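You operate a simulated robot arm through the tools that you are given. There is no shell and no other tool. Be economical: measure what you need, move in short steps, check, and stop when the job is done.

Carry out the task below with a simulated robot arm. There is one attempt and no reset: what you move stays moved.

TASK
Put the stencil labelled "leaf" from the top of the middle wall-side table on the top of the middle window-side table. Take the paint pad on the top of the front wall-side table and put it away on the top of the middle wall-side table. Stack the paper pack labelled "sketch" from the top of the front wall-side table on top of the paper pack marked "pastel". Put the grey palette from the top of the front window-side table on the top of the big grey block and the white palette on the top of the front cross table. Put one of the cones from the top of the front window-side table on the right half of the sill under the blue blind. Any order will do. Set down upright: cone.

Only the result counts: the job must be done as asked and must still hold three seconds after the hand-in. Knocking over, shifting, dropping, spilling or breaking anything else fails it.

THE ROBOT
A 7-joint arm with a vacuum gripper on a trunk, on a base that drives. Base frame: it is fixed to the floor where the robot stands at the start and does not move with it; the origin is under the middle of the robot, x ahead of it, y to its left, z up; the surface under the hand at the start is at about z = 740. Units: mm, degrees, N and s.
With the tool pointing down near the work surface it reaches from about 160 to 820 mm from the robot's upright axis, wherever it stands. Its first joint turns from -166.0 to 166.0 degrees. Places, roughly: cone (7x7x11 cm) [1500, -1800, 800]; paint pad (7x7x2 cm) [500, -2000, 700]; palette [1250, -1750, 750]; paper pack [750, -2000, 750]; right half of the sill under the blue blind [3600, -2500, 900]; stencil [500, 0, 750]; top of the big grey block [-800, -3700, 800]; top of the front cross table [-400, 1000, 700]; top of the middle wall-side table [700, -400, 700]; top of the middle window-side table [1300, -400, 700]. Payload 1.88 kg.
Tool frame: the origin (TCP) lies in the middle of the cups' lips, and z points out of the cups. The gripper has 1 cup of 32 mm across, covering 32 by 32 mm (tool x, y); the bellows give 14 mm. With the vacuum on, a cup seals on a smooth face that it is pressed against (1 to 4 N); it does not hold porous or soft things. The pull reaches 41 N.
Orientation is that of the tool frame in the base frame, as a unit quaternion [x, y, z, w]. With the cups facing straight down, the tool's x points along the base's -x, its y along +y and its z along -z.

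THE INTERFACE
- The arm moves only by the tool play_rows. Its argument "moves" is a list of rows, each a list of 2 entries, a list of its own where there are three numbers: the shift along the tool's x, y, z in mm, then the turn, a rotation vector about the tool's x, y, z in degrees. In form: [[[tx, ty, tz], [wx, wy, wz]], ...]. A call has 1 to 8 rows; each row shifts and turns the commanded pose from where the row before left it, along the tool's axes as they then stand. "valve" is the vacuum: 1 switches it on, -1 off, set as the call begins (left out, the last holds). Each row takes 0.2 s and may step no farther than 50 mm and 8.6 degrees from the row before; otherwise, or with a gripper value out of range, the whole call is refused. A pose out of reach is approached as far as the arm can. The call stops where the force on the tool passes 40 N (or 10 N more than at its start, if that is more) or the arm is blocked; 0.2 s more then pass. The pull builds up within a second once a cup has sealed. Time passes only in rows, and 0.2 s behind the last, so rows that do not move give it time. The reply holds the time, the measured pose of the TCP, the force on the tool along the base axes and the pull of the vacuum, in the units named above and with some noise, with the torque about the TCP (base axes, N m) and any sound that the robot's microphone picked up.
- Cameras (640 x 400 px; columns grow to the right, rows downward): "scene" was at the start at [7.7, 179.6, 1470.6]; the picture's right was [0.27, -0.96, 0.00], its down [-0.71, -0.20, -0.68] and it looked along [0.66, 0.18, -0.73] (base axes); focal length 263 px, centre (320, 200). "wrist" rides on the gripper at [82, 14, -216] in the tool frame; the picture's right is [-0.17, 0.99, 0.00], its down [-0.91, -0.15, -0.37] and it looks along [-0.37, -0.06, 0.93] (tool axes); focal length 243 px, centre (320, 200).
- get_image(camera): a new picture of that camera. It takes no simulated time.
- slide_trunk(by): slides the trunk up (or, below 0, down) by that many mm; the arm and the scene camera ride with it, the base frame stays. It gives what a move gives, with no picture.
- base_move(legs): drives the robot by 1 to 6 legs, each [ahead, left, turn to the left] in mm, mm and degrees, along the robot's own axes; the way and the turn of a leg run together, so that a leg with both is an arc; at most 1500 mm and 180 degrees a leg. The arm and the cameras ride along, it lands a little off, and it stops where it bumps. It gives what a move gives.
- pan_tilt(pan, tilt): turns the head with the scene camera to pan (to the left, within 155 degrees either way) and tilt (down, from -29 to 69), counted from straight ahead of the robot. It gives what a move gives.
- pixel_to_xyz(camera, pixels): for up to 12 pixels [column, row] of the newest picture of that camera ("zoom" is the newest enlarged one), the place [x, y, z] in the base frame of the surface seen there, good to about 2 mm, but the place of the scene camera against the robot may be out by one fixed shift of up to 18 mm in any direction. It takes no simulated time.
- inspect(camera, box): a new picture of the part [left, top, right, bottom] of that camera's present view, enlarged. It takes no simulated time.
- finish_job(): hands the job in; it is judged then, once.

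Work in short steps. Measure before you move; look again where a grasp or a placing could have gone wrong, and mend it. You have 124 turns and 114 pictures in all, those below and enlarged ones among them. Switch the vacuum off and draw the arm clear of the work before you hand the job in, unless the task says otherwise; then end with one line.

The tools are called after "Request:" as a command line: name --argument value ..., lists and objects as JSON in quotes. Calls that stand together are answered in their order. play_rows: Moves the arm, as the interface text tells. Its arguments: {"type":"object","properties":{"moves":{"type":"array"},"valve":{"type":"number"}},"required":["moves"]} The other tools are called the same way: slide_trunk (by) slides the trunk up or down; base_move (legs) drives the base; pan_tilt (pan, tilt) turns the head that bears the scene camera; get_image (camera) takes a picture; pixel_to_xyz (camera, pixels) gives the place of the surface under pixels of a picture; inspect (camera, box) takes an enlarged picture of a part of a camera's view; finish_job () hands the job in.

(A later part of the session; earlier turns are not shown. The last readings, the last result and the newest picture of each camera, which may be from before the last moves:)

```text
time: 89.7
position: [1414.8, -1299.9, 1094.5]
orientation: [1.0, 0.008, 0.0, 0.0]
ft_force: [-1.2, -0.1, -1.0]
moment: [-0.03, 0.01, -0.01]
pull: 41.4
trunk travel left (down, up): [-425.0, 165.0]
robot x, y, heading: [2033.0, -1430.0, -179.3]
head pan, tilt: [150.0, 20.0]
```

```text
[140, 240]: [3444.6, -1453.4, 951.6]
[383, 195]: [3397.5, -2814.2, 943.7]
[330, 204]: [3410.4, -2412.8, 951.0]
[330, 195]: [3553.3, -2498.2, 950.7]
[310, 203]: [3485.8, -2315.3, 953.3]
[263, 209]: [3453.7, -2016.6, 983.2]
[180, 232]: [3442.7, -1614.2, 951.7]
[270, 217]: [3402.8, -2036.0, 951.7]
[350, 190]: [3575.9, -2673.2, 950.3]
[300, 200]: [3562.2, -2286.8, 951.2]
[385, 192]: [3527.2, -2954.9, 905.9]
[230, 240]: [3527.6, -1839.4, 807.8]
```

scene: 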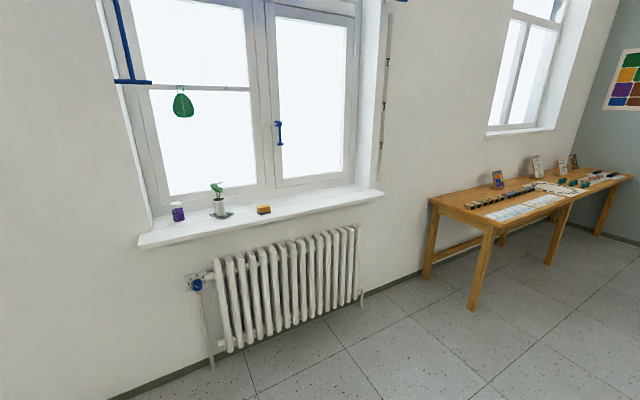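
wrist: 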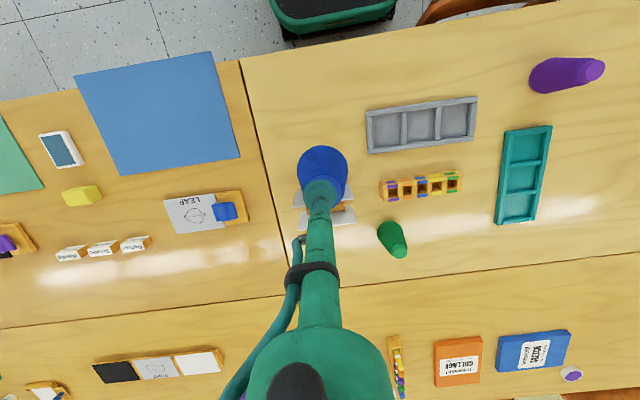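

Sill top ≈946 (scene offset taken), right half y −2150…−2820. I raise the trunk 100 mm, back off, turn to the window and strafe.

Request:
slide_trunk --by 100

Request:
base_move --legs '[[-400, 0, 0], [0, 0, 180], [0, -920, 0], [250, 0, 0]]'

Request:
get_image --camera "wrist"

```text
time: 91.0
position: [1415.1, -1299.8, 1193.5]
orientation: [1.0, 0.007, 0.0, -0.001]
ft_force: [-0.6, -0.4, -1.9]
moment: [0.01, -0.03, -0.02]
pull: 40.8
trunk travel left (down, up): [-525.0, 65.0]
robot x, y, heading: [2036.8, -1430.4, -179.0]
head pan, tilt: [150.0, 20.0]
```

```text
time: 106.7
position: [3311.9, -2464.5, 1192.8]
orientation: [-0.008, 1.0, 0.0, 0.0]
ft_force: [0.2, 0.5, -1.0]
moment: [-0.01, -0.02, 0.02]
pull: 40.5
trunk travel left (down, up): [-525.0, 65.0]
robot x, y, heading: [2696.5, -2339.4, 1.1]
head pan, tilt: [150.0, 20.0]
```

```text
81 pictures are left
```

wrist: 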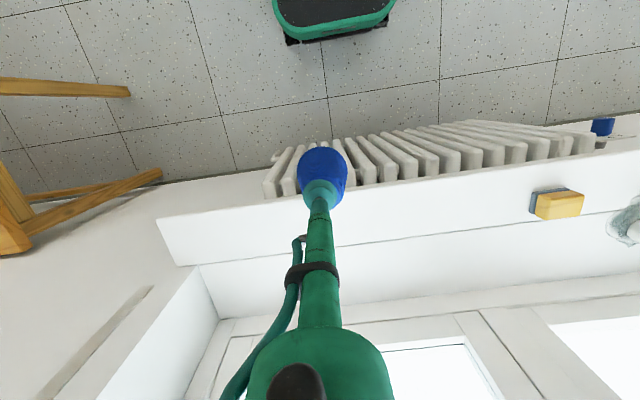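

The sill is ahead under the cone. I measure its surface near the target with the wrist camera.

Request:
pixel_to_xyz --camera "wrist" --pixels '[[160, 222], [180, 262], [250, 225], [250, 245], [250, 260], [400, 200], [400, 222], [400, 238], [400, 260], [530, 205], [220, 240], [300, 300]]'

```text
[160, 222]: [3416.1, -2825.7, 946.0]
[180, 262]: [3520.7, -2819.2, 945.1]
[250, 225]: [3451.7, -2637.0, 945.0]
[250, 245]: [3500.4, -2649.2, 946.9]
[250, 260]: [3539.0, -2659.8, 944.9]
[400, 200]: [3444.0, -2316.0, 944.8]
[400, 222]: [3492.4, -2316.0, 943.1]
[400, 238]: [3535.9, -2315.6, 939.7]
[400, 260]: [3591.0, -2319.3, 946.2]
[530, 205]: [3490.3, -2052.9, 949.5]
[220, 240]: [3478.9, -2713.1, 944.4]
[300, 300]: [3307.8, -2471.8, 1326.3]
```

Sill z≈945, extends x 3396–3600+. I drive 120 ahead, then move the cone over (3480,−2465).

Request:
base_move --legs '[[120, 0, 0]]'

```text
time: 107.9
position: [3434.1, -2462.5, 1193.9]
orientation: [-0.007, 1.0, 0.001, 0.0]
ft_force: [0.5, 0.1, -1.2]
moment: [-0.01, 0.03, -0.04]
pull: 40.5
trunk travel left (down, up): [-525.0, 65.0]
robot x, y, heading: [2816.8, -2333.2, 0.9]
head pan, tilt: [150.0, 20.0]
```

I shift 48 mm toward the window and lower to ~10 mm above.

Request:
play_rows --moves '[[[-48, 0, 0], [0, 0, 0]], [[0, 0, 45], [0, 0, 0]], [[0, 0, 45], [0, 0, 0]], [[0, 0, 40], [0, 0, 0]], [[0, 0, 0], [0, 0, 0]]]'

Request:
get_image --camera "wrist"

```text
time: 109.1
position: [3482.0, -2463.7, 1062.9]
orientation: [-0.007, 1.0, 0.0, -0.001]
ft_force: [-0.2, -0.1, -1.5]
moment: [0.01, -0.01, -0.04]
pull: 40.4
trunk travel left (down, up): [-525.0, 65.0]
robot x, y, heading: [2814.7, -2336.7, 1.0]
head pan, tilt: [150.0, 20.0]
```

```text
80 pictures are left
```

wrist: 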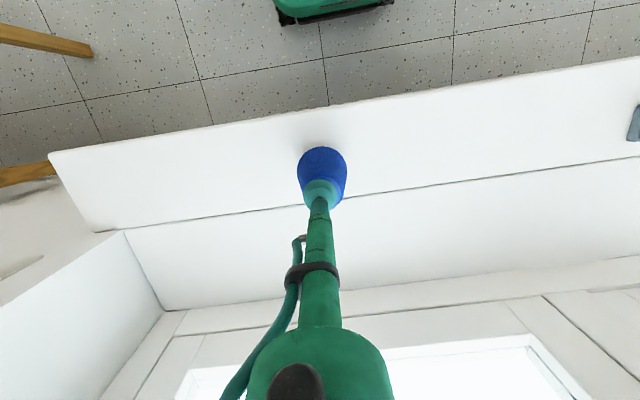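

A seam runs at row ~190 just behind the cone. I measure heights across it before setting down.

Request:
pixel_to_xyz --camera "wrist" --pixels '[[250, 140], [250, 180], [250, 205], [250, 209], [250, 215], [250, 240], [250, 125], [400, 105], [400, 180], [400, 189], [400, 200], [400, 230]]'

```text
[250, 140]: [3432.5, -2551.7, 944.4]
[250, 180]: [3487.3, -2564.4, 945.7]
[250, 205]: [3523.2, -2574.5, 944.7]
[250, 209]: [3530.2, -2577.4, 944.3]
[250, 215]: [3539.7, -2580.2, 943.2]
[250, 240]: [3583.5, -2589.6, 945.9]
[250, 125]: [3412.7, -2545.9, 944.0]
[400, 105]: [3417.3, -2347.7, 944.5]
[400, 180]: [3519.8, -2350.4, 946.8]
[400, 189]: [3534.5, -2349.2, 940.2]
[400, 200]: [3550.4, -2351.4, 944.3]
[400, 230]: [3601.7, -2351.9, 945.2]
```

A small groove at x≈3532; I pull back 15 mm so the cone is wholly on the front board, then lower to contact.

Request:
play_rows --moves '[[[15, 0, 0], [0, 0, 0]], [[0, 0, 8], [0, 0, 0]], [[0, 0, 3], [0, 0, 0]], [[0, 0, 2], [0, 0, 0]], [[0, 0, 0], [0, 0, 0]]]'

```text
time: 110.3
position: [3466.7, -2463.5, 1050.7]
orientation: [-0.008, 1.0, 0.0, -0.002]
ft_force: [0.4, -1.2, -1.0]
moment: [0.05, 0.02, 0.03]
pull: 40.5
trunk travel left (down, up): [-525.0, 65.0]
robot x, y, heading: [2815.4, -2335.8, 0.9]
head pan, tilt: [150.0, 20.0]
```

Request:
play_rows --moves '[[[0, 0, 1.5], [0, 0, 0]], [[0, 0, 1.5], [0, 0, 0]], [[0, 0, 0], [0, 0, 0]]]'

```text
time: 111.1
position: [3465.8, -2463.0, 1048.4]
orientation: [-0.007, 1.0, 0.0, 0.0]
ft_force: [-1.2, -1.7, 8.5]
moment: [0.08, -0.03, -0.01]
pull: 40.9
trunk travel left (down, up): [-525.0, 65.0]
robot x, y, heading: [2817.3, -2333.8, 0.9]
head pan, tilt: [150.0, 20.0]
```

Contact (8.5 N). I release, wait, then rise straight up.

Request:
play_rows --moves '[[[0, 0, 0], [0, 0, 0]], [[0, 0, 0], [0, 0, 0]], [[0, 0, 0], [0, 0, 0]], [[0, 0, 0], [0, 0, 0]], [[0, 0, -4], [0, 0, 0]], [[0, 0, -20], [0, 0, 0]], [[0, 0, -48], [0, 0, 0]], [[0, 0, -48], [0, 0, 0]]]' --valve -1

Request:
get_image --camera "wrist"

```text
time: 112.9
position: [3465.7, -2462.7, 1166.3]
orientation: [-0.007, 1.0, -0.001, -0.001]
ft_force: [-0.3, 0.1, -0.4]
moment: [0.0, 0.02, 0.01]
pull: 0.1
trunk travel left (down, up): [-525.0, 65.0]
robot x, y, heading: [2814.0, -2336.9, 1.0]
head pan, tilt: [150.0, 20.0]
```

```text
79 pictures are left
```

wrist: 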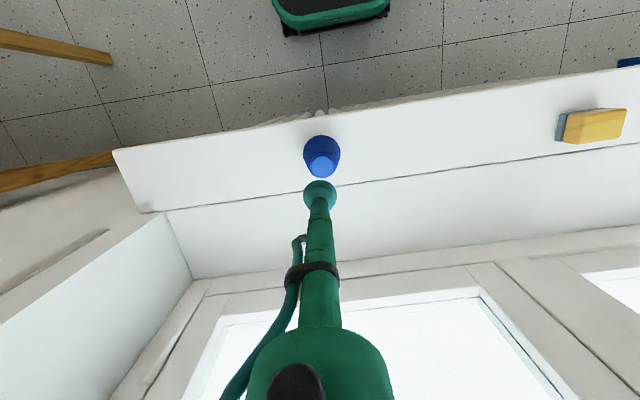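

Cone stands upright on the right half. Now I go back for the grey palette (1429,−1524), reversing the same way.

Request:
base_move --legs '[[-385, 0, 0], [0, 0, 179], [0, -910, 0], [400, 0, 0]]'

Request:
slide_trunk --by -100

Request:
get_image --camera "wrist"

```text
time: 129.1
position: [1389.6, -1286.4, 1165.4]
orientation: [1.0, -0.003, 0.0, 0.0]
ft_force: [0.2, 0.3, 0.0]
moment: [0.03, -0.02, 0.0]
pull: 0.1
trunk travel left (down, up): [-525.0, 65.0]
robot x, y, heading: [2036.9, -1431.2, 179.5]
head pan, tilt: [150.0, 20.0]
```

```text
time: 130.4
position: [1389.1, -1286.6, 1066.1]
orientation: [1.0, -0.004, 0.001, 0.0]
ft_force: [0.4, 0.0, -0.4]
moment: [0.01, -0.03, -0.02]
pull: 0.0
trunk travel left (down, up): [-425.0, 165.0]
robot x, y, heading: [2035.8, -1429.1, 179.4]
head pan, tilt: [150.0, 20.0]
```

```text
78 pictures are left
```

wrist: 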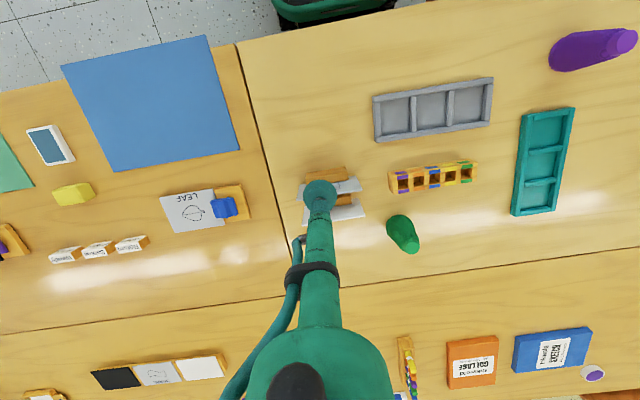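

Palette's middle cell is at about wrist (431,109). I zoom and measure its cell.

Request:
inspect --camera "wrist" --box '[360, 65, 510, 155]'

Request:
pixel_to_xyz --camera "wrist" --pixels '[[431, 109], [421, 110], [443, 106], [428, 96], [433, 121], [412, 115], [450, 107], [375, 97], [493, 80], [378, 141], [489, 122], [395, 115]]'

```text
4.27 times, centred on (435, 110) of wrist
```

zoom: 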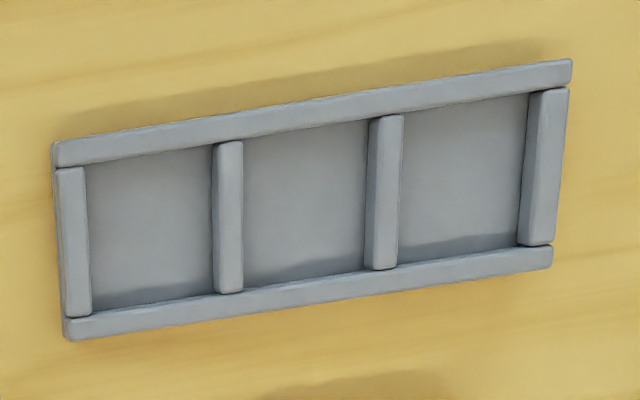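

```text
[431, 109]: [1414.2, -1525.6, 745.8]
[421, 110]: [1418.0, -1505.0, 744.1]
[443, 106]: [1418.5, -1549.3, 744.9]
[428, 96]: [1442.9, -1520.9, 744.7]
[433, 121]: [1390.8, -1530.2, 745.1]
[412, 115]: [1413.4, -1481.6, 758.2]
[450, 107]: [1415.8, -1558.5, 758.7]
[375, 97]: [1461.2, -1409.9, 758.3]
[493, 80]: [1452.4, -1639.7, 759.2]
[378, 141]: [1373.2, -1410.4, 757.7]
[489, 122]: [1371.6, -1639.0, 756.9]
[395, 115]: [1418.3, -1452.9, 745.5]
```

Cell floor at z≈745, centre (1415,−1523). I move above, then lower.

Request:
play_rows --moves '[[[13.7, 47.2, 0], [0, 0, 0]], [[13.7, 47.2, 0], [0, 0, 0]], [[0, 47.2, 0], [0, 0, 0]], [[0, 47.2, 0], [0, 0, 0]], [[0, 47.2, 0], [0, 0, 0]], [[0, 0, 48], [0, 0, 0]], [[0, 0, 48], [0, 0, 0]], [[0, 0, 48], [0, 0, 0]]]'

Request:
play_rows --moves '[[[0, 0, 48], [0, 0, 0]], [[0, 0, 48], [0, 0, 0]], [[0, 0, 40], [0, 0, 0]], [[0, 0, 15], [0, 0, 0]], [[0, 0, 0], [0, 0, 0]]]'

Request:
inspect --camera "wrist" --box '[230, 110, 410, 240]'

```text
time: 132.2
position: [1414.6, -1522.1, 922.9]
orientation: [1.0, -0.005, 0.0, 0.0]
ft_force: [1.6, -0.1, -0.3]
moment: [-0.01, 0.03, -0.01]
pull: 0.0
trunk travel left (down, up): [-425.0, 165.0]
robot x, y, heading: [2038.2, -1429.5, 179.4]
head pan, tilt: [150.0, 20.0]
```

```text
time: 133.4
position: [1415.9, -1522.1, 771.6]
orientation: [1.0, -0.004, 0.001, -0.001]
ft_force: [-0.5, 0.7, -0.5]
moment: [0.03, -0.01, -0.04]
pull: 0.1
trunk travel left (down, up): [-425.0, 165.0]
robot x, y, heading: [2038.1, -1429.3, 179.5]
head pan, tilt: [150.0, 20.0]
```

```text
3.08 times, centred on (320, 175) of wrist
```

zoom: 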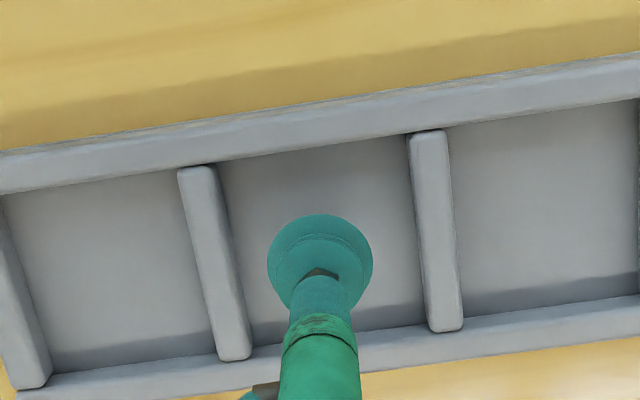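

Centred in the middle cell. I press down with vacuum.

Request:
play_rows --moves '[[[0, 0, 18], [0, 0, 0]], [[0, 0, 5], [0, 0, 0]], [[0, 0, 3], [0, 0, 0]], [[0, 0, 1.5], [0, 0, 0]], [[0, 0, 0], [0, 0, 0]], [[0, 0, 0], [0, 0, 0]]]' --valve 1

```text
time: 134.8
position: [1415.6, -1522.7, 746.5]
orientation: [1.0, -0.005, -0.001, 0.001]
ft_force: [3.0, 2.2, 5.2]
moment: [0.05, -0.01, -0.03]
pull: 40.6
trunk travel left (down, up): [-425.0, 165.0]
robot x, y, heading: [2034.4, -1426.6, 179.3]
head pan, tilt: [150.0, 20.0]
```

Sealed. I lift to ~1000 and start the drive around the front end toward the grey block.

Request:
play_rows --moves '[[[0, 0, -15], [0, 0, 0]], [[0, 0, -45], [0, 0, 0]], [[0, 0, -48], [0, 0, 0]], [[0, 0, -48], [0, 0, 0]], [[0, 0, -48], [0, 0, 0]], [[0, 0, -48], [0, 0, 0]]]'

Request:
base_move --legs '[[-300, 0, 0], [0, 810, 0], [0, 810, 0]]'

Request:
get_image --camera "wrist"

```text
time: 136.2
position: [1415.8, -1521.6, 995.2]
orientation: [1.0, -0.004, 0.001, 0.0]
ft_force: [0.4, -0.7, -1.0]
moment: [-0.01, 0.0, -0.02]
pull: 40.2
trunk travel left (down, up): [-425.0, 165.0]
robot x, y, heading: [2038.5, -1431.6, 179.4]
head pan, tilt: [150.0, 20.0]
```

```text
time: 146.2
position: [1694.2, -3144.8, 994.8]
orientation: [1.0, -0.007, 0.001, 0.0]
ft_force: [0.2, -0.1, -1.4]
moment: [0.0, -0.01, -0.05]
pull: 40.5
trunk travel left (down, up): [-425.0, 165.0]
robot x, y, heading: [2320.3, -3056.8, 179.3]
head pan, tilt: [150.0, 20.0]
```

```text
75 pictures are left
```

wrist: 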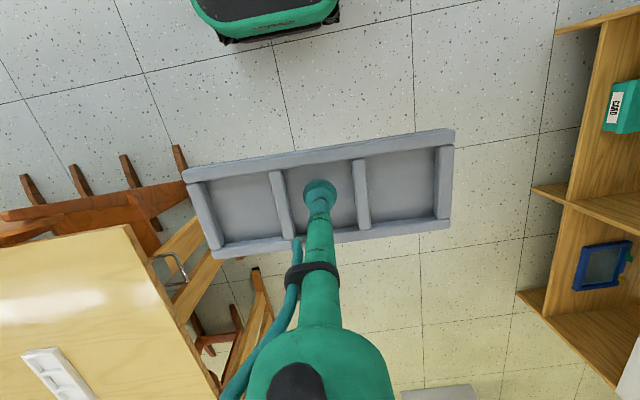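

Lane is clear. I continue ahead (−x) to opposite the grey block.

Request:
base_move --legs '[[1050, 10, 0.7], [1050, 0, 0], [1050, 0, 0]]'

Request:
pan_tilt --pan 80 --tilt 40

Request:
get_image --camera "scene"

```text
time: 161.6
position: [-1442.5, -3154.4, 994.2]
orientation: [1.0, -0.003, 0.001, 0.0]
ft_force: [0.0, 0.3, -0.1]
moment: [-0.02, 0.03, 0.03]
pull: 40.7
trunk travel left (down, up): [-425.0, 165.0]
robot x, y, heading: [-820.9, -3060.1, 179.6]
head pan, tilt: [150.0, 20.0]
```

```text
time: 163.0
position: [-1441.9, -3153.9, 994.3]
orientation: [1.0, -0.002, 0.001, 0.001]
ft_force: [-0.1, -0.2, -2.1]
moment: [0.01, 0.0, -0.03]
pull: 40.7
trunk travel left (down, up): [-425.0, 165.0]
robot x, y, heading: [-823.8, -3057.9, 179.6]
head pan, tilt: [80.0, 40.0]
```

```text
74 pictures are left
```

scene: 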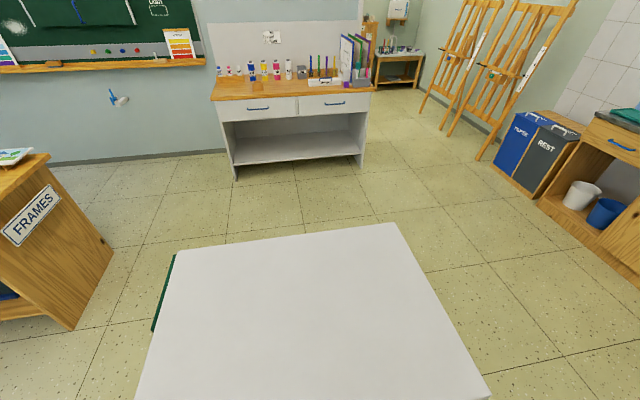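

The block top is empty. I measure it, move back north and turn to face it.

Request:
pixel_to_xyz --camera "scene" --pixels '[[178, 252], [393, 225], [488, 398], [135, 398], [300, 310]]'

Request:
base_move --legs '[[0, -200, 0], [0, 0, 90]]'

Request:
get_image --camera "wrist"

```text
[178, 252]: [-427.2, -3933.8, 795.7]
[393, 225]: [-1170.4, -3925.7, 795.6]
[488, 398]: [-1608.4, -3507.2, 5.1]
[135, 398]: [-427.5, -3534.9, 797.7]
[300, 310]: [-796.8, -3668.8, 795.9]
```

```text
time: 168.4
position: [-720.6, -3479.9, 993.5]
orientation: [0.707, 0.707, 0.0, 0.0]
ft_force: [0.1, 0.3, -1.2]
moment: [-0.02, -0.02, 0.02]
pull: 40.7
trunk travel left (down, up): [-425.0, 165.0]
robot x, y, heading: [-820.2, -2858.7, -90.1]
head pan, tilt: [80.0, 40.0]
```

```text
73 pictures are left
```

wrist: 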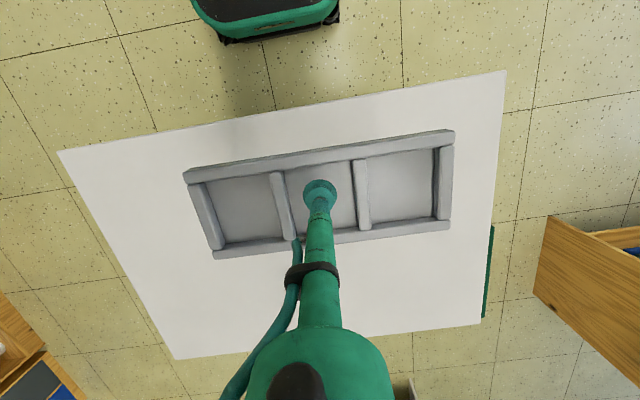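

I move 150 mm forward over the block, lower partly, and measure the top's height with the wrist camera.

Request:
play_rows --moves '[[[-50, 0, 0], [0, 0, 0]], [[-50, 0, 0], [0, 0, 0]], [[-50, 0, 0], [0, 0, 0]], [[0, 0, 48], [0, 0, 0]], [[0, 0, 48], [0, 0, 0]], [[0, 0, 48], [0, 0, 0]], [[0, 0, 20], [0, 0, 0]]]'

Request:
get_image --camera "wrist"

Request:
pixel_to_xyz --camera "wrist" --pixels '[[320, 80], [250, 300], [450, 280], [150, 200], [500, 150], [340, 100]]'

```text
time: 170.0
position: [-721.3, -3628.9, 830.1]
orientation: [0.707, 0.707, -0.001, 0.0]
ft_force: [1.1, 0.2, -0.8]
moment: [-0.03, -0.01, 0.0]
pull: 40.6
trunk travel left (down, up): [-425.0, 165.0]
robot x, y, heading: [-817.2, -2860.1, -89.9]
head pan, tilt: [80.0, 40.0]
```

```text
72 pictures are left
```

wrist: 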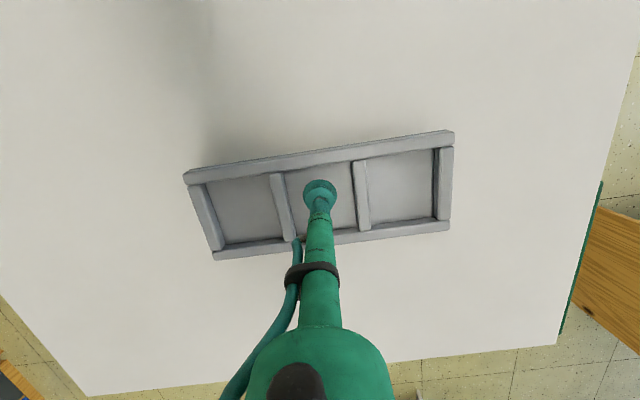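

```text
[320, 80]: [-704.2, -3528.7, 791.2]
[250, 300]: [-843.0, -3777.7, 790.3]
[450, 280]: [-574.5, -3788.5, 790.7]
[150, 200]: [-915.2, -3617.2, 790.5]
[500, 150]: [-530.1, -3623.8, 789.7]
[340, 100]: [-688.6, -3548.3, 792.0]
```

Top at z≈790.6, so contact at TCP ≈796.5. I lower gently.

Request:
play_rows --moves '[[[0, 0, 25], [0, 0, 0]], [[0, 0, 5], [0, 0, 0]], [[0, 0, 2], [0, 0, 0]], [[0, 0, 1.5], [0, 0, 0]], [[0, 0, 0], [0, 0, 0]]]'

```text
time: 171.2
position: [-721.1, -3629.7, 795.7]
orientation: [0.707, 0.707, 0.001, -0.001]
ft_force: [-0.9, -0.2, -2.1]
moment: [-0.01, 0.02, 0.02]
pull: 40.9
trunk travel left (down, up): [-425.0, 165.0]
robot x, y, heading: [-819.3, -2862.8, -90.2]
head pan, tilt: [80.0, 40.0]
```

Request:
play_rows --moves '[[[0, 0, 1.5], [0, 0, 0]], [[0, 0, 1.5], [0, 0, 0]], [[0, 0, 0], [0, 0, 0]]]'

```text
time: 172.0
position: [-721.4, -3628.7, 795.5]
orientation: [0.707, 0.707, 0.0, 0.0]
ft_force: [-0.1, 1.2, 5.7]
moment: [0.02, 0.03, -0.05]
pull: 40.7
trunk travel left (down, up): [-425.0, 165.0]
robot x, y, heading: [-820.1, -2861.0, -89.7]
head pan, tilt: [80.0, 40.0]
```

Contact. I release, wait and rise.

Request:
play_rows --moves '[[[0, 0, 0], [0, 0, 0]], [[0, 0, 0], [0, 0, 0]], [[0, 0, 0], [0, 0, 0]], [[0, 0, 0], [0, 0, 0]], [[0, 0, -4], [0, 0, 0]], [[0, 0, -40], [0, 0, 0]], [[0, 0, -48], [0, 0, 0]], [[0, 0, -48], [0, 0, 0]]]' --valve -1

Request:
play_rows --moves '[[[0, 0, -48], [0, 0, 0]], [[45, 0, 0], [0, 0, 0]], [[45, 0, 0], [0, 0, 0]], [[45, 0, 0], [0, 0, 0]]]'

Request:
get_image --camera "wrist"

```text
time: 173.8
position: [-720.9, -3628.9, 933.8]
orientation: [0.707, 0.707, 0.001, -0.001]
ft_force: [-0.1, 0.4, 0.0]
moment: [0.0, 0.01, 0.04]
pull: 0.0
trunk travel left (down, up): [-425.0, 165.0]
robot x, y, heading: [-821.7, -2861.2, -89.8]
head pan, tilt: [80.0, 40.0]
```

```text
time: 174.8
position: [-720.4, -3492.8, 985.8]
orientation: [0.707, 0.707, -0.002, 0.003]
ft_force: [0.4, 1.7, 4.2]
moment: [-0.27, -0.1, -0.04]
pull: 0.2
trunk travel left (down, up): [-425.0, 165.0]
robot x, y, heading: [-819.0, -2859.5, -90.0]
head pan, tilt: [80.0, 40.0]
```

```text
71 pictures are left
```

wrist: 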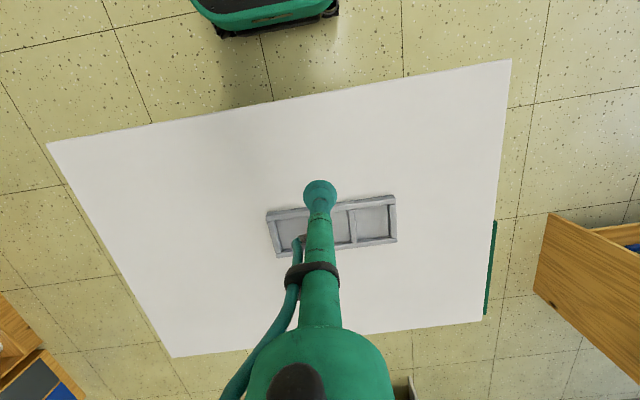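

Grey palette is on the block. Next the white palette (~1168,−2310): I turn to face +y and move along the front end.

Request:
base_move --legs '[[0, 0, 180], [0, -720, 0], [-200, 0, 0], [0, -700, 0], [0, -668, 0]]'

Request:
get_image --camera "wrist"

```text
time: 194.0
position: [1166.1, -2424.1, 982.7]
orientation: [-0.705, 0.709, 0.0, 0.0]
ft_force: [0.5, -0.1, 0.3]
moment: [-0.02, -0.04, -0.01]
pull: 0.0
trunk travel left (down, up): [-425.0, 165.0]
robot x, y, heading: [1261.9, -3058.6, 89.9]
head pan, tilt: [80.0, 40.0]
```

```text
70 pictures are left
```

wrist: 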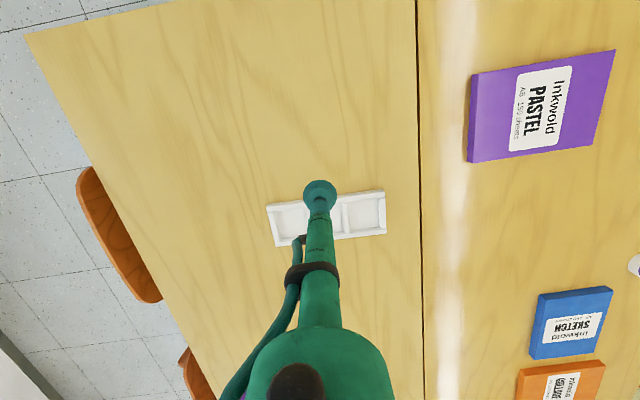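

The white palette's corners: (267,206), (384,191), (386,235), (278,246). I measure those and the PASTEL pack.

Request:
pixel_to_xyz --camera "wrist" --pixels '[[268, 207], [383, 192], [384, 233], [279, 245], [366, 212], [290, 220], [342, 215], [472, 76], [614, 52], [590, 147], [470, 160], [540, 110]]'

```text
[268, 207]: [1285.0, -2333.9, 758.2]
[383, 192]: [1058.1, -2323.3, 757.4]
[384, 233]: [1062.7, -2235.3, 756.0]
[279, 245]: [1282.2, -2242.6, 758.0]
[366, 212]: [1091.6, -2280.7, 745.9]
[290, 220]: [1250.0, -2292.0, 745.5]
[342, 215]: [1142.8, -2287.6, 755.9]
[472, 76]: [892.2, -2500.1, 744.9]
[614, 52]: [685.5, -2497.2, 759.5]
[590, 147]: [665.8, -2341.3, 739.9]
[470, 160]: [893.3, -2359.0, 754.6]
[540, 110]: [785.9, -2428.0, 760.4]
```

Centre is (1171.5,−2284). I move over its middle cell and lower to just above.

Request:
play_rows --moves '[[[-47, -4.7, 0], [0, 0, 0]], [[-47, 0, 0], [0, 0, 0]], [[-46, 0, 0], [0, 0, 0]], [[0, 0, 48], [0, 0, 0]], [[0, 0, 48], [0, 0, 0]], [[0, 0, 48], [0, 0, 0]], [[0, 0, 48], [0, 0, 0]], [[0, 0, 18], [0, 0, 0]]]'

Request:
inspect --camera "wrist" --box '[230, 110, 410, 240]'

```text
time: 195.8
position: [1169.8, -2284.5, 770.5]
orientation: [-0.706, 0.709, 0.0, 0.0]
ft_force: [1.4, -0.6, -0.9]
moment: [0.0, 0.0, -0.01]
pull: 0.0
trunk travel left (down, up): [-425.0, 165.0]
robot x, y, heading: [1260.7, -3054.0, 89.8]
head pan, tilt: [80.0, 40.0]
```

```text
3.08 times, centred on (320, 175) of wrist
```

zoom: 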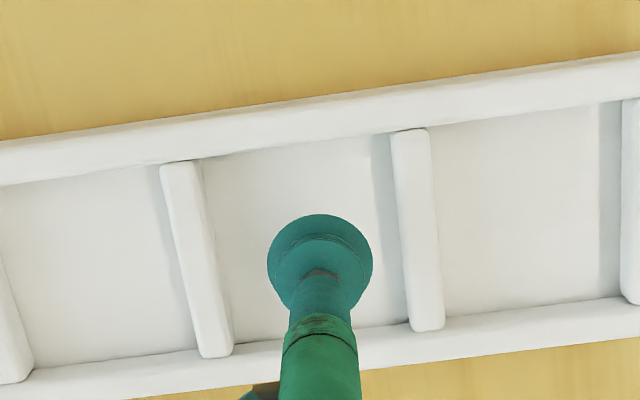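

Cup well inside the middle cell. I press down with vacuum.

Request:
play_rows --moves '[[[0, 0, 17], [0, 0, 0]], [[0, 0, 5], [0, 0, 0]], [[0, 0, 3], [0, 0, 0]], [[0, 0, 1.5], [0, 0, 0]], [[0, 0, 0], [0, 0, 0]], [[0, 0, 0], [0, 0, 0]]]' --valve 1

```text
time: 197.2
position: [1170.6, -2285.2, 745.6]
orientation: [-0.705, 0.709, 0.0, -0.001]
ft_force: [0.3, -0.3, 0.0]
moment: [0.03, -0.02, -0.02]
pull: 40.3
trunk travel left (down, up): [-425.0, 165.0]
robot x, y, heading: [1264.7, -3060.0, 89.5]
head pan, tilt: [80.0, 40.0]
```

Sealed. I lift and drive along the front end then up the wall side toward the cross table.

Request:
play_rows --moves '[[[0, 0, -15], [0, 0, 0]], [[0, 0, -45], [0, 0, 0]], [[0, 0, -48], [0, 0, 0]], [[0, 0, -48], [0, 0, 0]], [[0, 0, -48], [0, 0, 0]], [[25, 0, -40], [0, 0, 0]], [[48, 0, 0], [0, 0, 0]], [[48, 0, 0], [0, 0, 0]]]'

Request:
base_move --legs '[[0, 1310, 0], [300, 200, 0], [1300, 150, 0], [1100, 0, 0]]'

Request:
pan_tilt --pan 0 --tilt 35

Request:
get_image --camera "scene"

Request:
get_image --camera "wrist"

```text
time: 199.0
position: [1169.3, -2407.2, 994.6]
orientation: [-0.705, 0.709, 0.004, 0.002]
ft_force: [0.7, -2.0, 1.4]
moment: [0.25, 0.06, 0.01]
pull: 40.8
trunk travel left (down, up): [-425.0, 165.0]
robot x, y, heading: [1262.4, -3058.1, 89.8]
head pan, tilt: [80.0, 40.0]
```

```text
time: 218.8
position: [-504.2, 280.3, 990.5]
orientation: [0.708, -0.706, 0.0, 0.0]
ft_force: [-0.3, -0.4, -1.3]
moment: [0.03, -0.04, -0.01]
pull: 41.1
trunk travel left (down, up): [-425.0, 165.0]
robot x, y, heading: [-410.4, -370.9, 90.0]
head pan, tilt: [80.0, 40.0]
```

```text
time: 220.3
position: [-505.3, 281.6, 988.9]
orientation: [0.709, -0.705, 0.0, 0.0]
ft_force: [-0.5, 0.5, -1.2]
moment: [0.01, 0.0, 0.01]
pull: 40.5
trunk travel left (down, up): [-425.0, 165.0]
robot x, y, heading: [-408.1, -369.9, 90.0]
head pan, tilt: [0.0, 35.0]
```

```text
68 pictures are left
```

scene: 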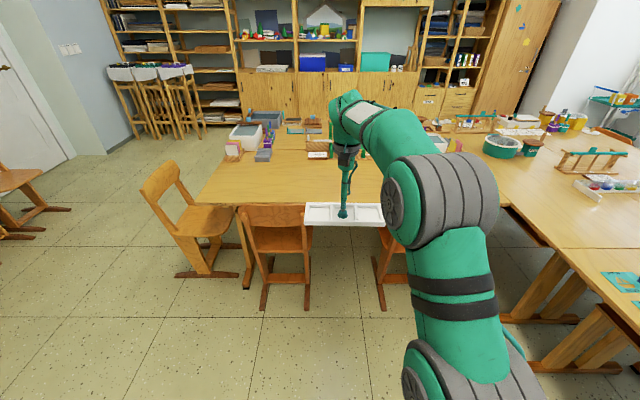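

```text
67 pictures are left
```

wrist: 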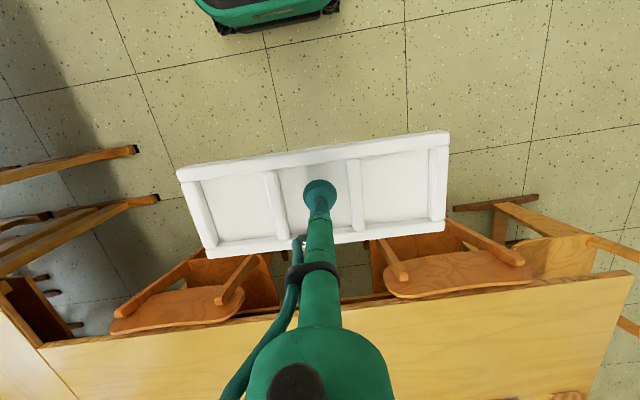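

The cross table is ahead with chairs tucked at its near side. I zoom and measure edges, chair fronts and free area.

Request:
inspect --camera "scene" --box '[130, 90, 530, 320]'

Request:
pixel_to_xyz --camera "scene" --pixels '[[265, 308], [308, 280], [380, 308], [245, 285], [200, 200], [250, 203], [270, 175], [300, 185], [215, 160], [232, 150], [515, 205], [275, 215]]'

Request:
pixel_to_xyz --camera "wrist" --pixels '[[630, 272], [45, 345], [560, 295], [500, 340], [450, 380], [400, 320], [460, 270], [180, 315], [150, 370], [90, 390], [240, 300], [520, 200]]'

```text
1.60 times, centred on (330, 205) of scene
```

zoom: 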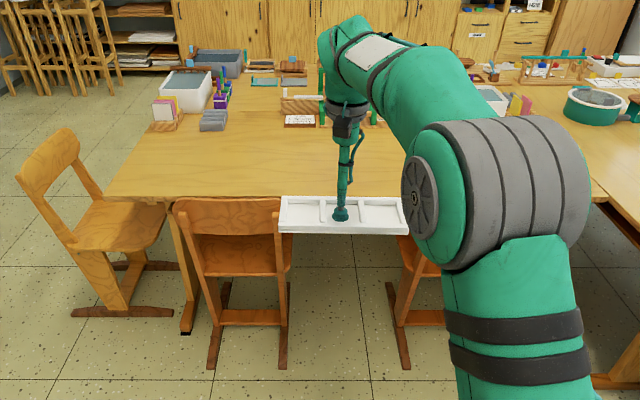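

```text
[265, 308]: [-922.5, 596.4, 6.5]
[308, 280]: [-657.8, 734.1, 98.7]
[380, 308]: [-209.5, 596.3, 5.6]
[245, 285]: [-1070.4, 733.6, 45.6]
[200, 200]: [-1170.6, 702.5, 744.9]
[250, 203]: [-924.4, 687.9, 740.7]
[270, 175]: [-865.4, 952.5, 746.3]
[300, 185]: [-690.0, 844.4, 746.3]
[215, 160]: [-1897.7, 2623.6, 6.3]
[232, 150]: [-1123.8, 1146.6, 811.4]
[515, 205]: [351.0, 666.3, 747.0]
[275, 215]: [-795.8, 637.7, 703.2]
```

```text
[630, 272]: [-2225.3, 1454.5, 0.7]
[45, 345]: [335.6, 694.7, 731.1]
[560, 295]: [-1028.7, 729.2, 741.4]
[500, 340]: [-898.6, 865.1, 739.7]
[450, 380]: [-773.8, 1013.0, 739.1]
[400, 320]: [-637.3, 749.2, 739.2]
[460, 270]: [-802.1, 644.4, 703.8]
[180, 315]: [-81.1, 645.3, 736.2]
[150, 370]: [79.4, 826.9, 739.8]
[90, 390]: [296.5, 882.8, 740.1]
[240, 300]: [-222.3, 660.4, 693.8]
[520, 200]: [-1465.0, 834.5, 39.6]
```

Table edge y≈690, chairs reach to y≈590; free area beyond. I drive 520 ahead so the palette gets over (−505, 850).

Request:
base_move --legs '[[520, 0, 0]]'

Request:
play_rows --moves '[[[-45, 0, 0], [0, 0, 0]], [[0, 0, 48], [0, 0, 0]], [[0, 0, 48], [0, 0, 0]], [[0, 0, 48], [0, 0, 0]], [[0, 0, 48], [0, 0, 0]], [[0, 0, 25], [0, 0, 0]]]'

Request:
get_image --camera "wrist"

```text
time: 223.4
position: [-501.3, 800.9, 989.4]
orientation: [-0.707, 0.707, 0.0, 0.0]
ft_force: [0.2, -1.1, -1.3]
moment: [-0.03, -0.03, -0.02]
pull: 40.7
trunk travel left (down, up): [-425.0, 165.0]
robot x, y, heading: [-409.7, 148.9, 89.7]
head pan, tilt: [0.0, 35.0]
```

```text
time: 224.8
position: [-501.2, 845.8, 772.5]
orientation: [-0.706, 0.708, 0.0, -0.001]
ft_force: [1.1, 0.3, -1.0]
moment: [-0.02, -0.04, 0.03]
pull: 40.9
trunk travel left (down, up): [-425.0, 165.0]
robot x, y, heading: [-410.5, 144.5, 89.7]
head pan, tilt: [0.0, 35.0]
```

```text
65 pictures are left
```

wrist: 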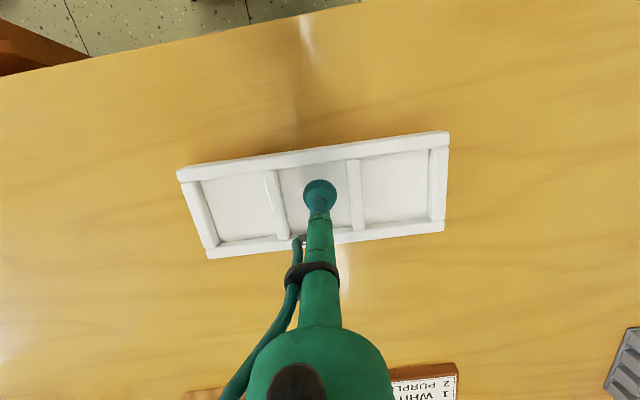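

Surroundings are clear. I lower to contact (expected TCP ≈746).

Request:
play_rows --moves '[[[0, 0, 17], [0, 0, 0]], [[0, 0, 6], [0, 0, 0]], [[0, 0, 3], [0, 0, 0]], [[0, 0, 1.5], [0, 0, 0]], [[0, 0, 0], [0, 0, 0]]]'

```text
time: 226.0
position: [-501.4, 845.7, 746.3]
orientation: [0.707, -0.707, 0.0, 0.0]
ft_force: [-0.5, -1.9, 4.0]
moment: [-0.01, -0.05, 0.02]
pull: 40.9
trunk travel left (down, up): [-425.0, 165.0]
robot x, y, heading: [-410.5, 145.3, 89.9]
head pan, tilt: [0.0, 35.0]
```

Contact. Release, wait and rise.

Request:
play_rows --moves '[[[0, 0, 0.5], [0, 0, 0]], [[0, 0, 0], [0, 0, 0]], [[0, 0, 0], [0, 0, 0]], [[0, 0, 0], [0, 0, 0]], [[0, 0, -4], [0, 0, 0]], [[0, 0, -40], [0, 0, 0]], [[0, 0, -48], [0, 0, 0]], [[0, 0, -48], [0, 0, 0]]]' --valve -1

Request:
play_rows --moves '[[[0, 0, -48], [0, 0, 0]], [[0, 0, -48], [0, 0, 0]], [[45, 0, 0], [0, 0, 0]], [[45, 0, 0], [0, 0, 0]]]'

Request:
get_image --camera "wrist"

```text
time: 227.8
position: [-501.5, 844.7, 882.5]
orientation: [-0.707, 0.707, -0.001, -0.002]
ft_force: [0.3, -1.0, 1.4]
moment: [-0.03, -0.01, 0.01]
pull: 0.1
trunk travel left (down, up): [-425.0, 165.0]
robot x, y, heading: [-411.2, 144.5, 90.0]
head pan, tilt: [0.0, 35.0]
```

```text
time: 228.8
position: [-501.8, 754.0, 980.8]
orientation: [-0.706, 0.709, 0.0, -0.001]
ft_force: [-1.5, 0.3, 0.0]
moment: [-0.03, 0.0, 0.02]
pull: 0.1
trunk travel left (down, up): [-425.0, 165.0]
robot x, y, heading: [-409.3, 147.7, 89.7]
head pan, tilt: [0.0, 35.0]
```

```text
64 pictures are left
```

wrist: 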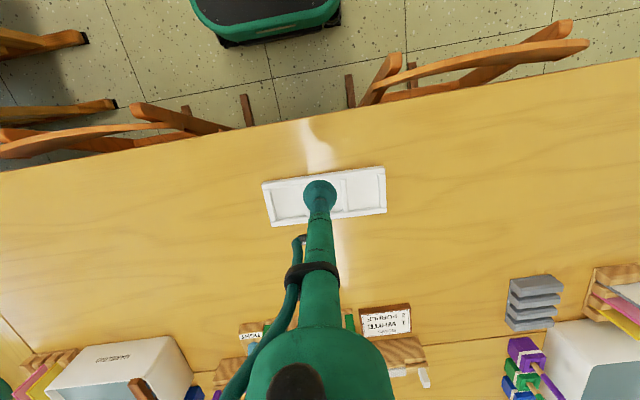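

White palette placed on the front cross table (seam behind it). Now to the pad and sketch pack: drive back, turn to face +x, and go along the wall side.

Request:
base_move --legs '[[-450, 0, 0], [0, 0, -90], [0, -850, 0], [0, -850, 0], [300, 0, 0]]'

Request:
get_image --camera "wrist"

```text
time: 245.2
position: [508.6, -1901.1, 979.2]
orientation: [0.001, 1.0, 0.0, -0.001]
ft_force: [0.5, -0.3, 0.0]
moment: [0.0, 0.02, 0.01]
pull: 0.1
trunk travel left (down, up): [-425.0, 165.0]
robot x, y, heading: [-101.4, -1998.9, 0.1]
head pan, tilt: [0.0, 35.0]
```

```text
63 pictures are left
```

wrist: 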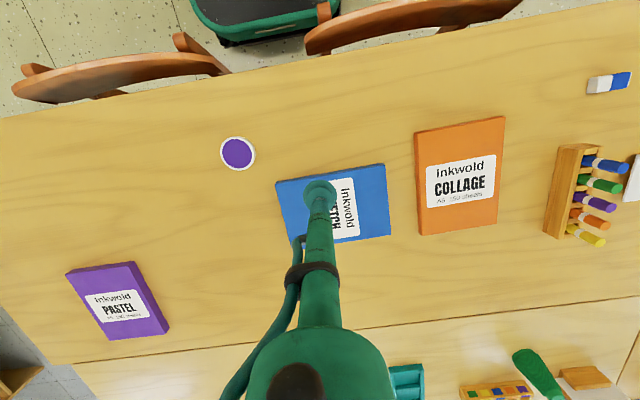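

I zoom on the pad and measure pad and sketch corners.

Request:
inspect --camera "wrist" --box '[200, 120, 280, 190]'

Request:
pixel_to_xyz --camera "wrist" --pixels '[[238, 153], [222, 155], [254, 150], [236, 138], [240, 168], [277, 183], [383, 166], [389, 232], [295, 242], [354, 210], [66, 275], [168, 327]]'

```text
5.71 times, centred on (240, 155) of wrist
```

zoom: 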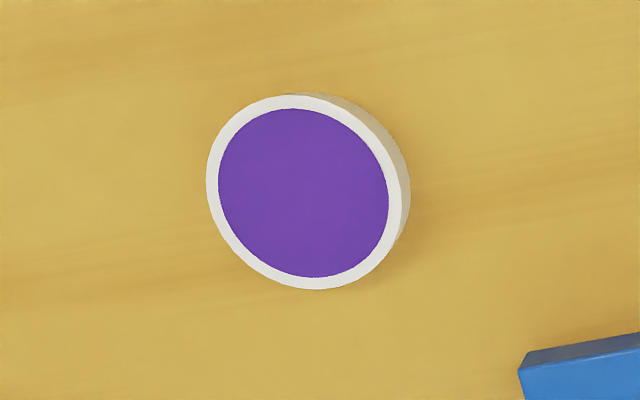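

```text
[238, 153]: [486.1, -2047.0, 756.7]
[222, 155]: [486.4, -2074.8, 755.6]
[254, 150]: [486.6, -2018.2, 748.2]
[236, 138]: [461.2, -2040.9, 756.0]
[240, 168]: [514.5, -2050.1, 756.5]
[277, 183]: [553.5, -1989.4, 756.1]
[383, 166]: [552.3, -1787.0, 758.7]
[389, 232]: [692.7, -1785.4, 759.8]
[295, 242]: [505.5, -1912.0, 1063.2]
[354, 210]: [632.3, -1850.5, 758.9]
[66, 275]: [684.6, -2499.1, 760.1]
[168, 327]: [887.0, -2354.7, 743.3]
```

Pad centre (487,−2047), top z≈757. I move above it and lower near.

Request:
play_rows --moves '[[[21.6, -40, 0], [0, 0, 0]], [[0, -48, 0], [0, 0, 0]], [[0, -48, 0], [0, 0, 0]], [[0, -10, 44], [0, 0, 0]], [[0, 0, 48], [0, 0, 0]], [[0, 0, 48], [0, 0, 0]], [[0, 0, 48], [0, 0, 0]], [[0, 0, 15], [0, 0, 0]]]'

Request:
inspect --camera "wrist" --box '[230, 110, 410, 240]'

```text
time: 246.9
position: [487.1, -2045.9, 777.2]
orientation: [-0.001, 1.0, 0.0, -0.001]
ft_force: [-0.7, 0.1, 0.0]
moment: [0.02, 0.0, 0.02]
pull: 0.1
trunk travel left (down, up): [-425.0, 165.0]
robot x, y, heading: [-101.7, -1995.9, -0.1]
head pan, tilt: [0.0, 35.0]
```

```text
3.08 times, centred on (320, 175) of wrist
```

zoom: 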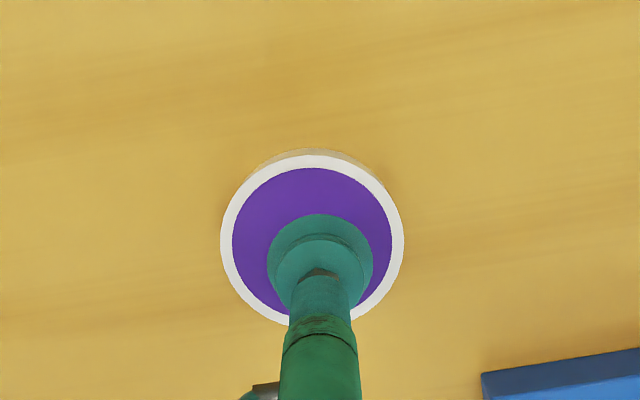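

Centred on the pad. I press gently with vacuum.

Request:
play_rows --moves '[[[0, 0, 13], [0, 0, 0]], [[0, 0, 4], [0, 0, 0]], [[0, 0, 3], [0, 0, 0]], [[0, 0, 1.5], [0, 0, 0]], [[0, 0, 0], [0, 0, 0]], [[0, 0, 0], [0, 0, 0]]]' --valve 1

```text
time: 248.3
position: [486.9, -2044.2, 756.2]
orientation: [0.0, 1.0, 0.0, -0.001]
ft_force: [-1.3, 1.0, 5.2]
moment: [-0.02, 0.01, -0.01]
pull: 41.1
trunk travel left (down, up): [-425.0, 165.0]
robot x, y, heading: [-97.1, -1994.5, -0.0]
head pan, tilt: [0.0, 35.0]
```

Sealed. I lift and drive back, then left to the middle wall-side table.

Request:
play_rows --moves '[[[0, 0, -15], [0, 0, 0]], [[0, 0, -45], [0, 0, 0]], [[0, 0, -48], [0, 0, 0]], [[0, 0, -48], [0, 0, 0]], [[0, 0, -48], [0, 0, 0]]]'

Request:
base_move --legs '[[-150, 0, 0], [0, 1000, 0], [150, 0, 0]]'

Request:
get_image --camera "wrist"

```text
time: 249.6
position: [486.5, -2047.1, 961.7]
orientation: [0.0, 1.0, 0.0, -0.002]
ft_force: [-0.2, -0.6, -1.0]
moment: [-0.03, 0.02, -0.02]
pull: 41.0
trunk travel left (down, up): [-425.0, 165.0]
robot x, y, heading: [-100.8, -1992.6, 0.0]
head pan, tilt: [0.0, 35.0]
```

```text
time: 256.7
position: [482.1, -1043.0, 959.8]
orientation: [-0.004, 1.0, 0.0, 0.0]
ft_force: [0.6, 0.1, 0.3]
moment: [-0.02, 0.03, 0.01]
pull: 40.1
trunk travel left (down, up): [-425.0, 165.0]
robot x, y, heading: [-104.9, -996.7, 0.2]
head pan, tilt: [0.0, 35.0]
```

```text
60 pictures are left
```

wrist: 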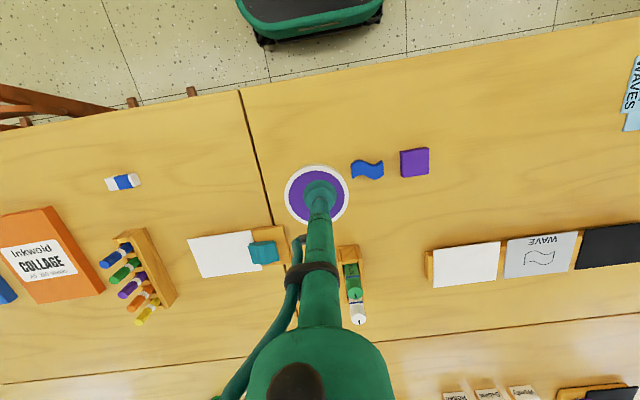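

The green piece may be beneath the pad, so I choose the open area right of the purple piece, around (520,160). Measuring.

Request:
pixel_to_xyz --camera "wrist" --pixels '[[430, 165], [500, 150], [540, 150], [620, 100], [500, 240], [430, 250], [520, 180]]'

Request:
base_move --legs '[[0, 350, 0]]'

Request:
get_image --camera "wrist"

```text
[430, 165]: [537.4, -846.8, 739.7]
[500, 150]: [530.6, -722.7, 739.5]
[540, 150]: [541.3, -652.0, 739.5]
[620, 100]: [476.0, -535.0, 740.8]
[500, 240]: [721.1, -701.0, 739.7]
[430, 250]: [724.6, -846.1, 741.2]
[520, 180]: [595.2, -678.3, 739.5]
```

```text
time: 258.9
position: [478.4, -695.1, 960.0]
orientation: [-0.004, 1.0, 0.0, -0.001]
ft_force: [0.2, -0.6, -0.8]
moment: [0.01, 0.0, -0.03]
pull: 40.9
trunk travel left (down, up): [-425.0, 165.0]
robot x, y, heading: [-106.5, -646.1, 0.5]
head pan, tilt: [0.0, 35.0]
```

```text
59 pictures are left
```

wrist: 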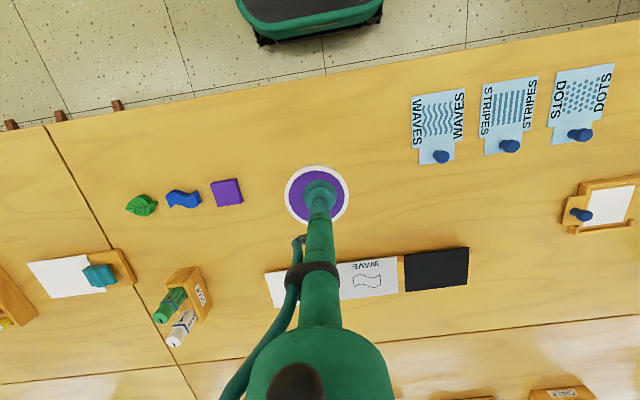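

Directly below (478,−695) is free. I lower to just above contact.

Request:
play_rows --moves '[[[0, 0, 48], [0, 0, 0]], [[0, 0, 48], [0, 0, 0]], [[0, 0, 48], [0, 0, 0]], [[0, 0, 48], [0, 0, 0]], [[0, 0, 6], [0, 0, 0]], [[0, 0, 3], [0, 0, 0]], [[0, 0, 2.5], [0, 0, 0]], [[0, 0, 0], [0, 0, 0]]]'

```text
time: 260.7
position: [477.8, -693.9, 755.9]
orientation: [-0.005, 1.0, 0.0, -0.001]
ft_force: [0.0, 0.3, -0.6]
moment: [0.03, 0.01, -0.01]
pull: 41.1
trunk travel left (down, up): [-425.0, 165.0]
robot x, y, heading: [-109.5, -649.3, 0.5]
head pan, tilt: [0.0, 35.0]
```

Request:
play_rows --moves '[[[0, 0, 1], [0, 0, 0]], [[0, 0, 1], [0, 0, 0]], [[0, 0, 0], [0, 0, 0]]]'

```text
time: 261.5
position: [479.5, -694.4, 756.3]
orientation: [-0.004, 1.0, 0.0, 0.001]
ft_force: [-1.3, 0.1, 10.8]
moment: [-0.02, -0.03, -0.01]
pull: 41.0
trunk travel left (down, up): [-425.0, 165.0]
robot x, y, heading: [-105.5, -651.4, 0.4]
head pan, tilt: [0.0, 35.0]
```

Contact. Release, wait, rise.

Request:
play_rows --moves '[[[0, 0, 0], [0, 0, 0]], [[0, 0, 0], [0, 0, 0]], [[0, 0, 0], [0, 0, 0]], [[0, 0, 0], [0, 0, 0]], [[0, 0, -4], [0, 0, 0]], [[0, 0, -40], [0, 0, 0]], [[0, 0, -48], [0, 0, 0]], [[0, 0, -48], [0, 0, 0]]]' --valve -1

Request:
play_rows --moves '[[[0, 0, -48], [0, 0, 0]], [[0, 0, -20], [0, 0, 0]]]'

Request:
get_image --camera "wrist"

```text
time: 263.3
position: [478.5, -696.5, 894.2]
orientation: [-0.004, 1.0, 0.0, -0.002]
ft_force: [-0.8, -0.6, -0.9]
moment: [-0.01, 0.03, -0.04]
pull: 0.0
trunk travel left (down, up): [-425.0, 165.0]
robot x, y, heading: [-104.4, -646.5, 0.2]
head pan, tilt: [0.0, 35.0]
```

```text
time: 263.9
position: [479.1, -694.9, 961.8]
orientation: [-0.004, 1.0, 0.0, 0.0]
ft_force: [-0.2, -0.4, 0.1]
moment: [0.01, -0.04, 0.01]
pull: 0.0
trunk travel left (down, up): [-425.0, 165.0]
robot x, y, heading: [-107.4, -650.1, 0.5]
head pan, tilt: [0.0, 35.0]
```

```text
58 pictures are left
```

wrist: 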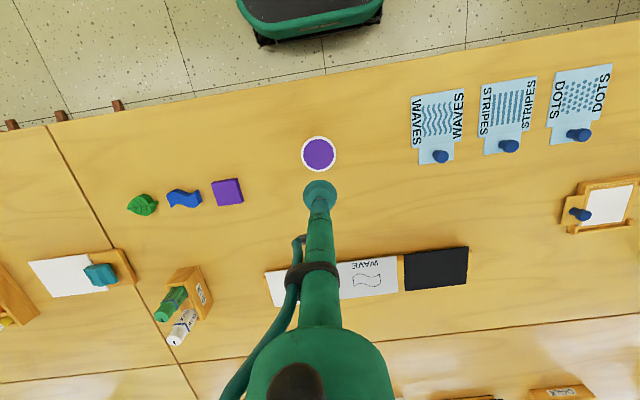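

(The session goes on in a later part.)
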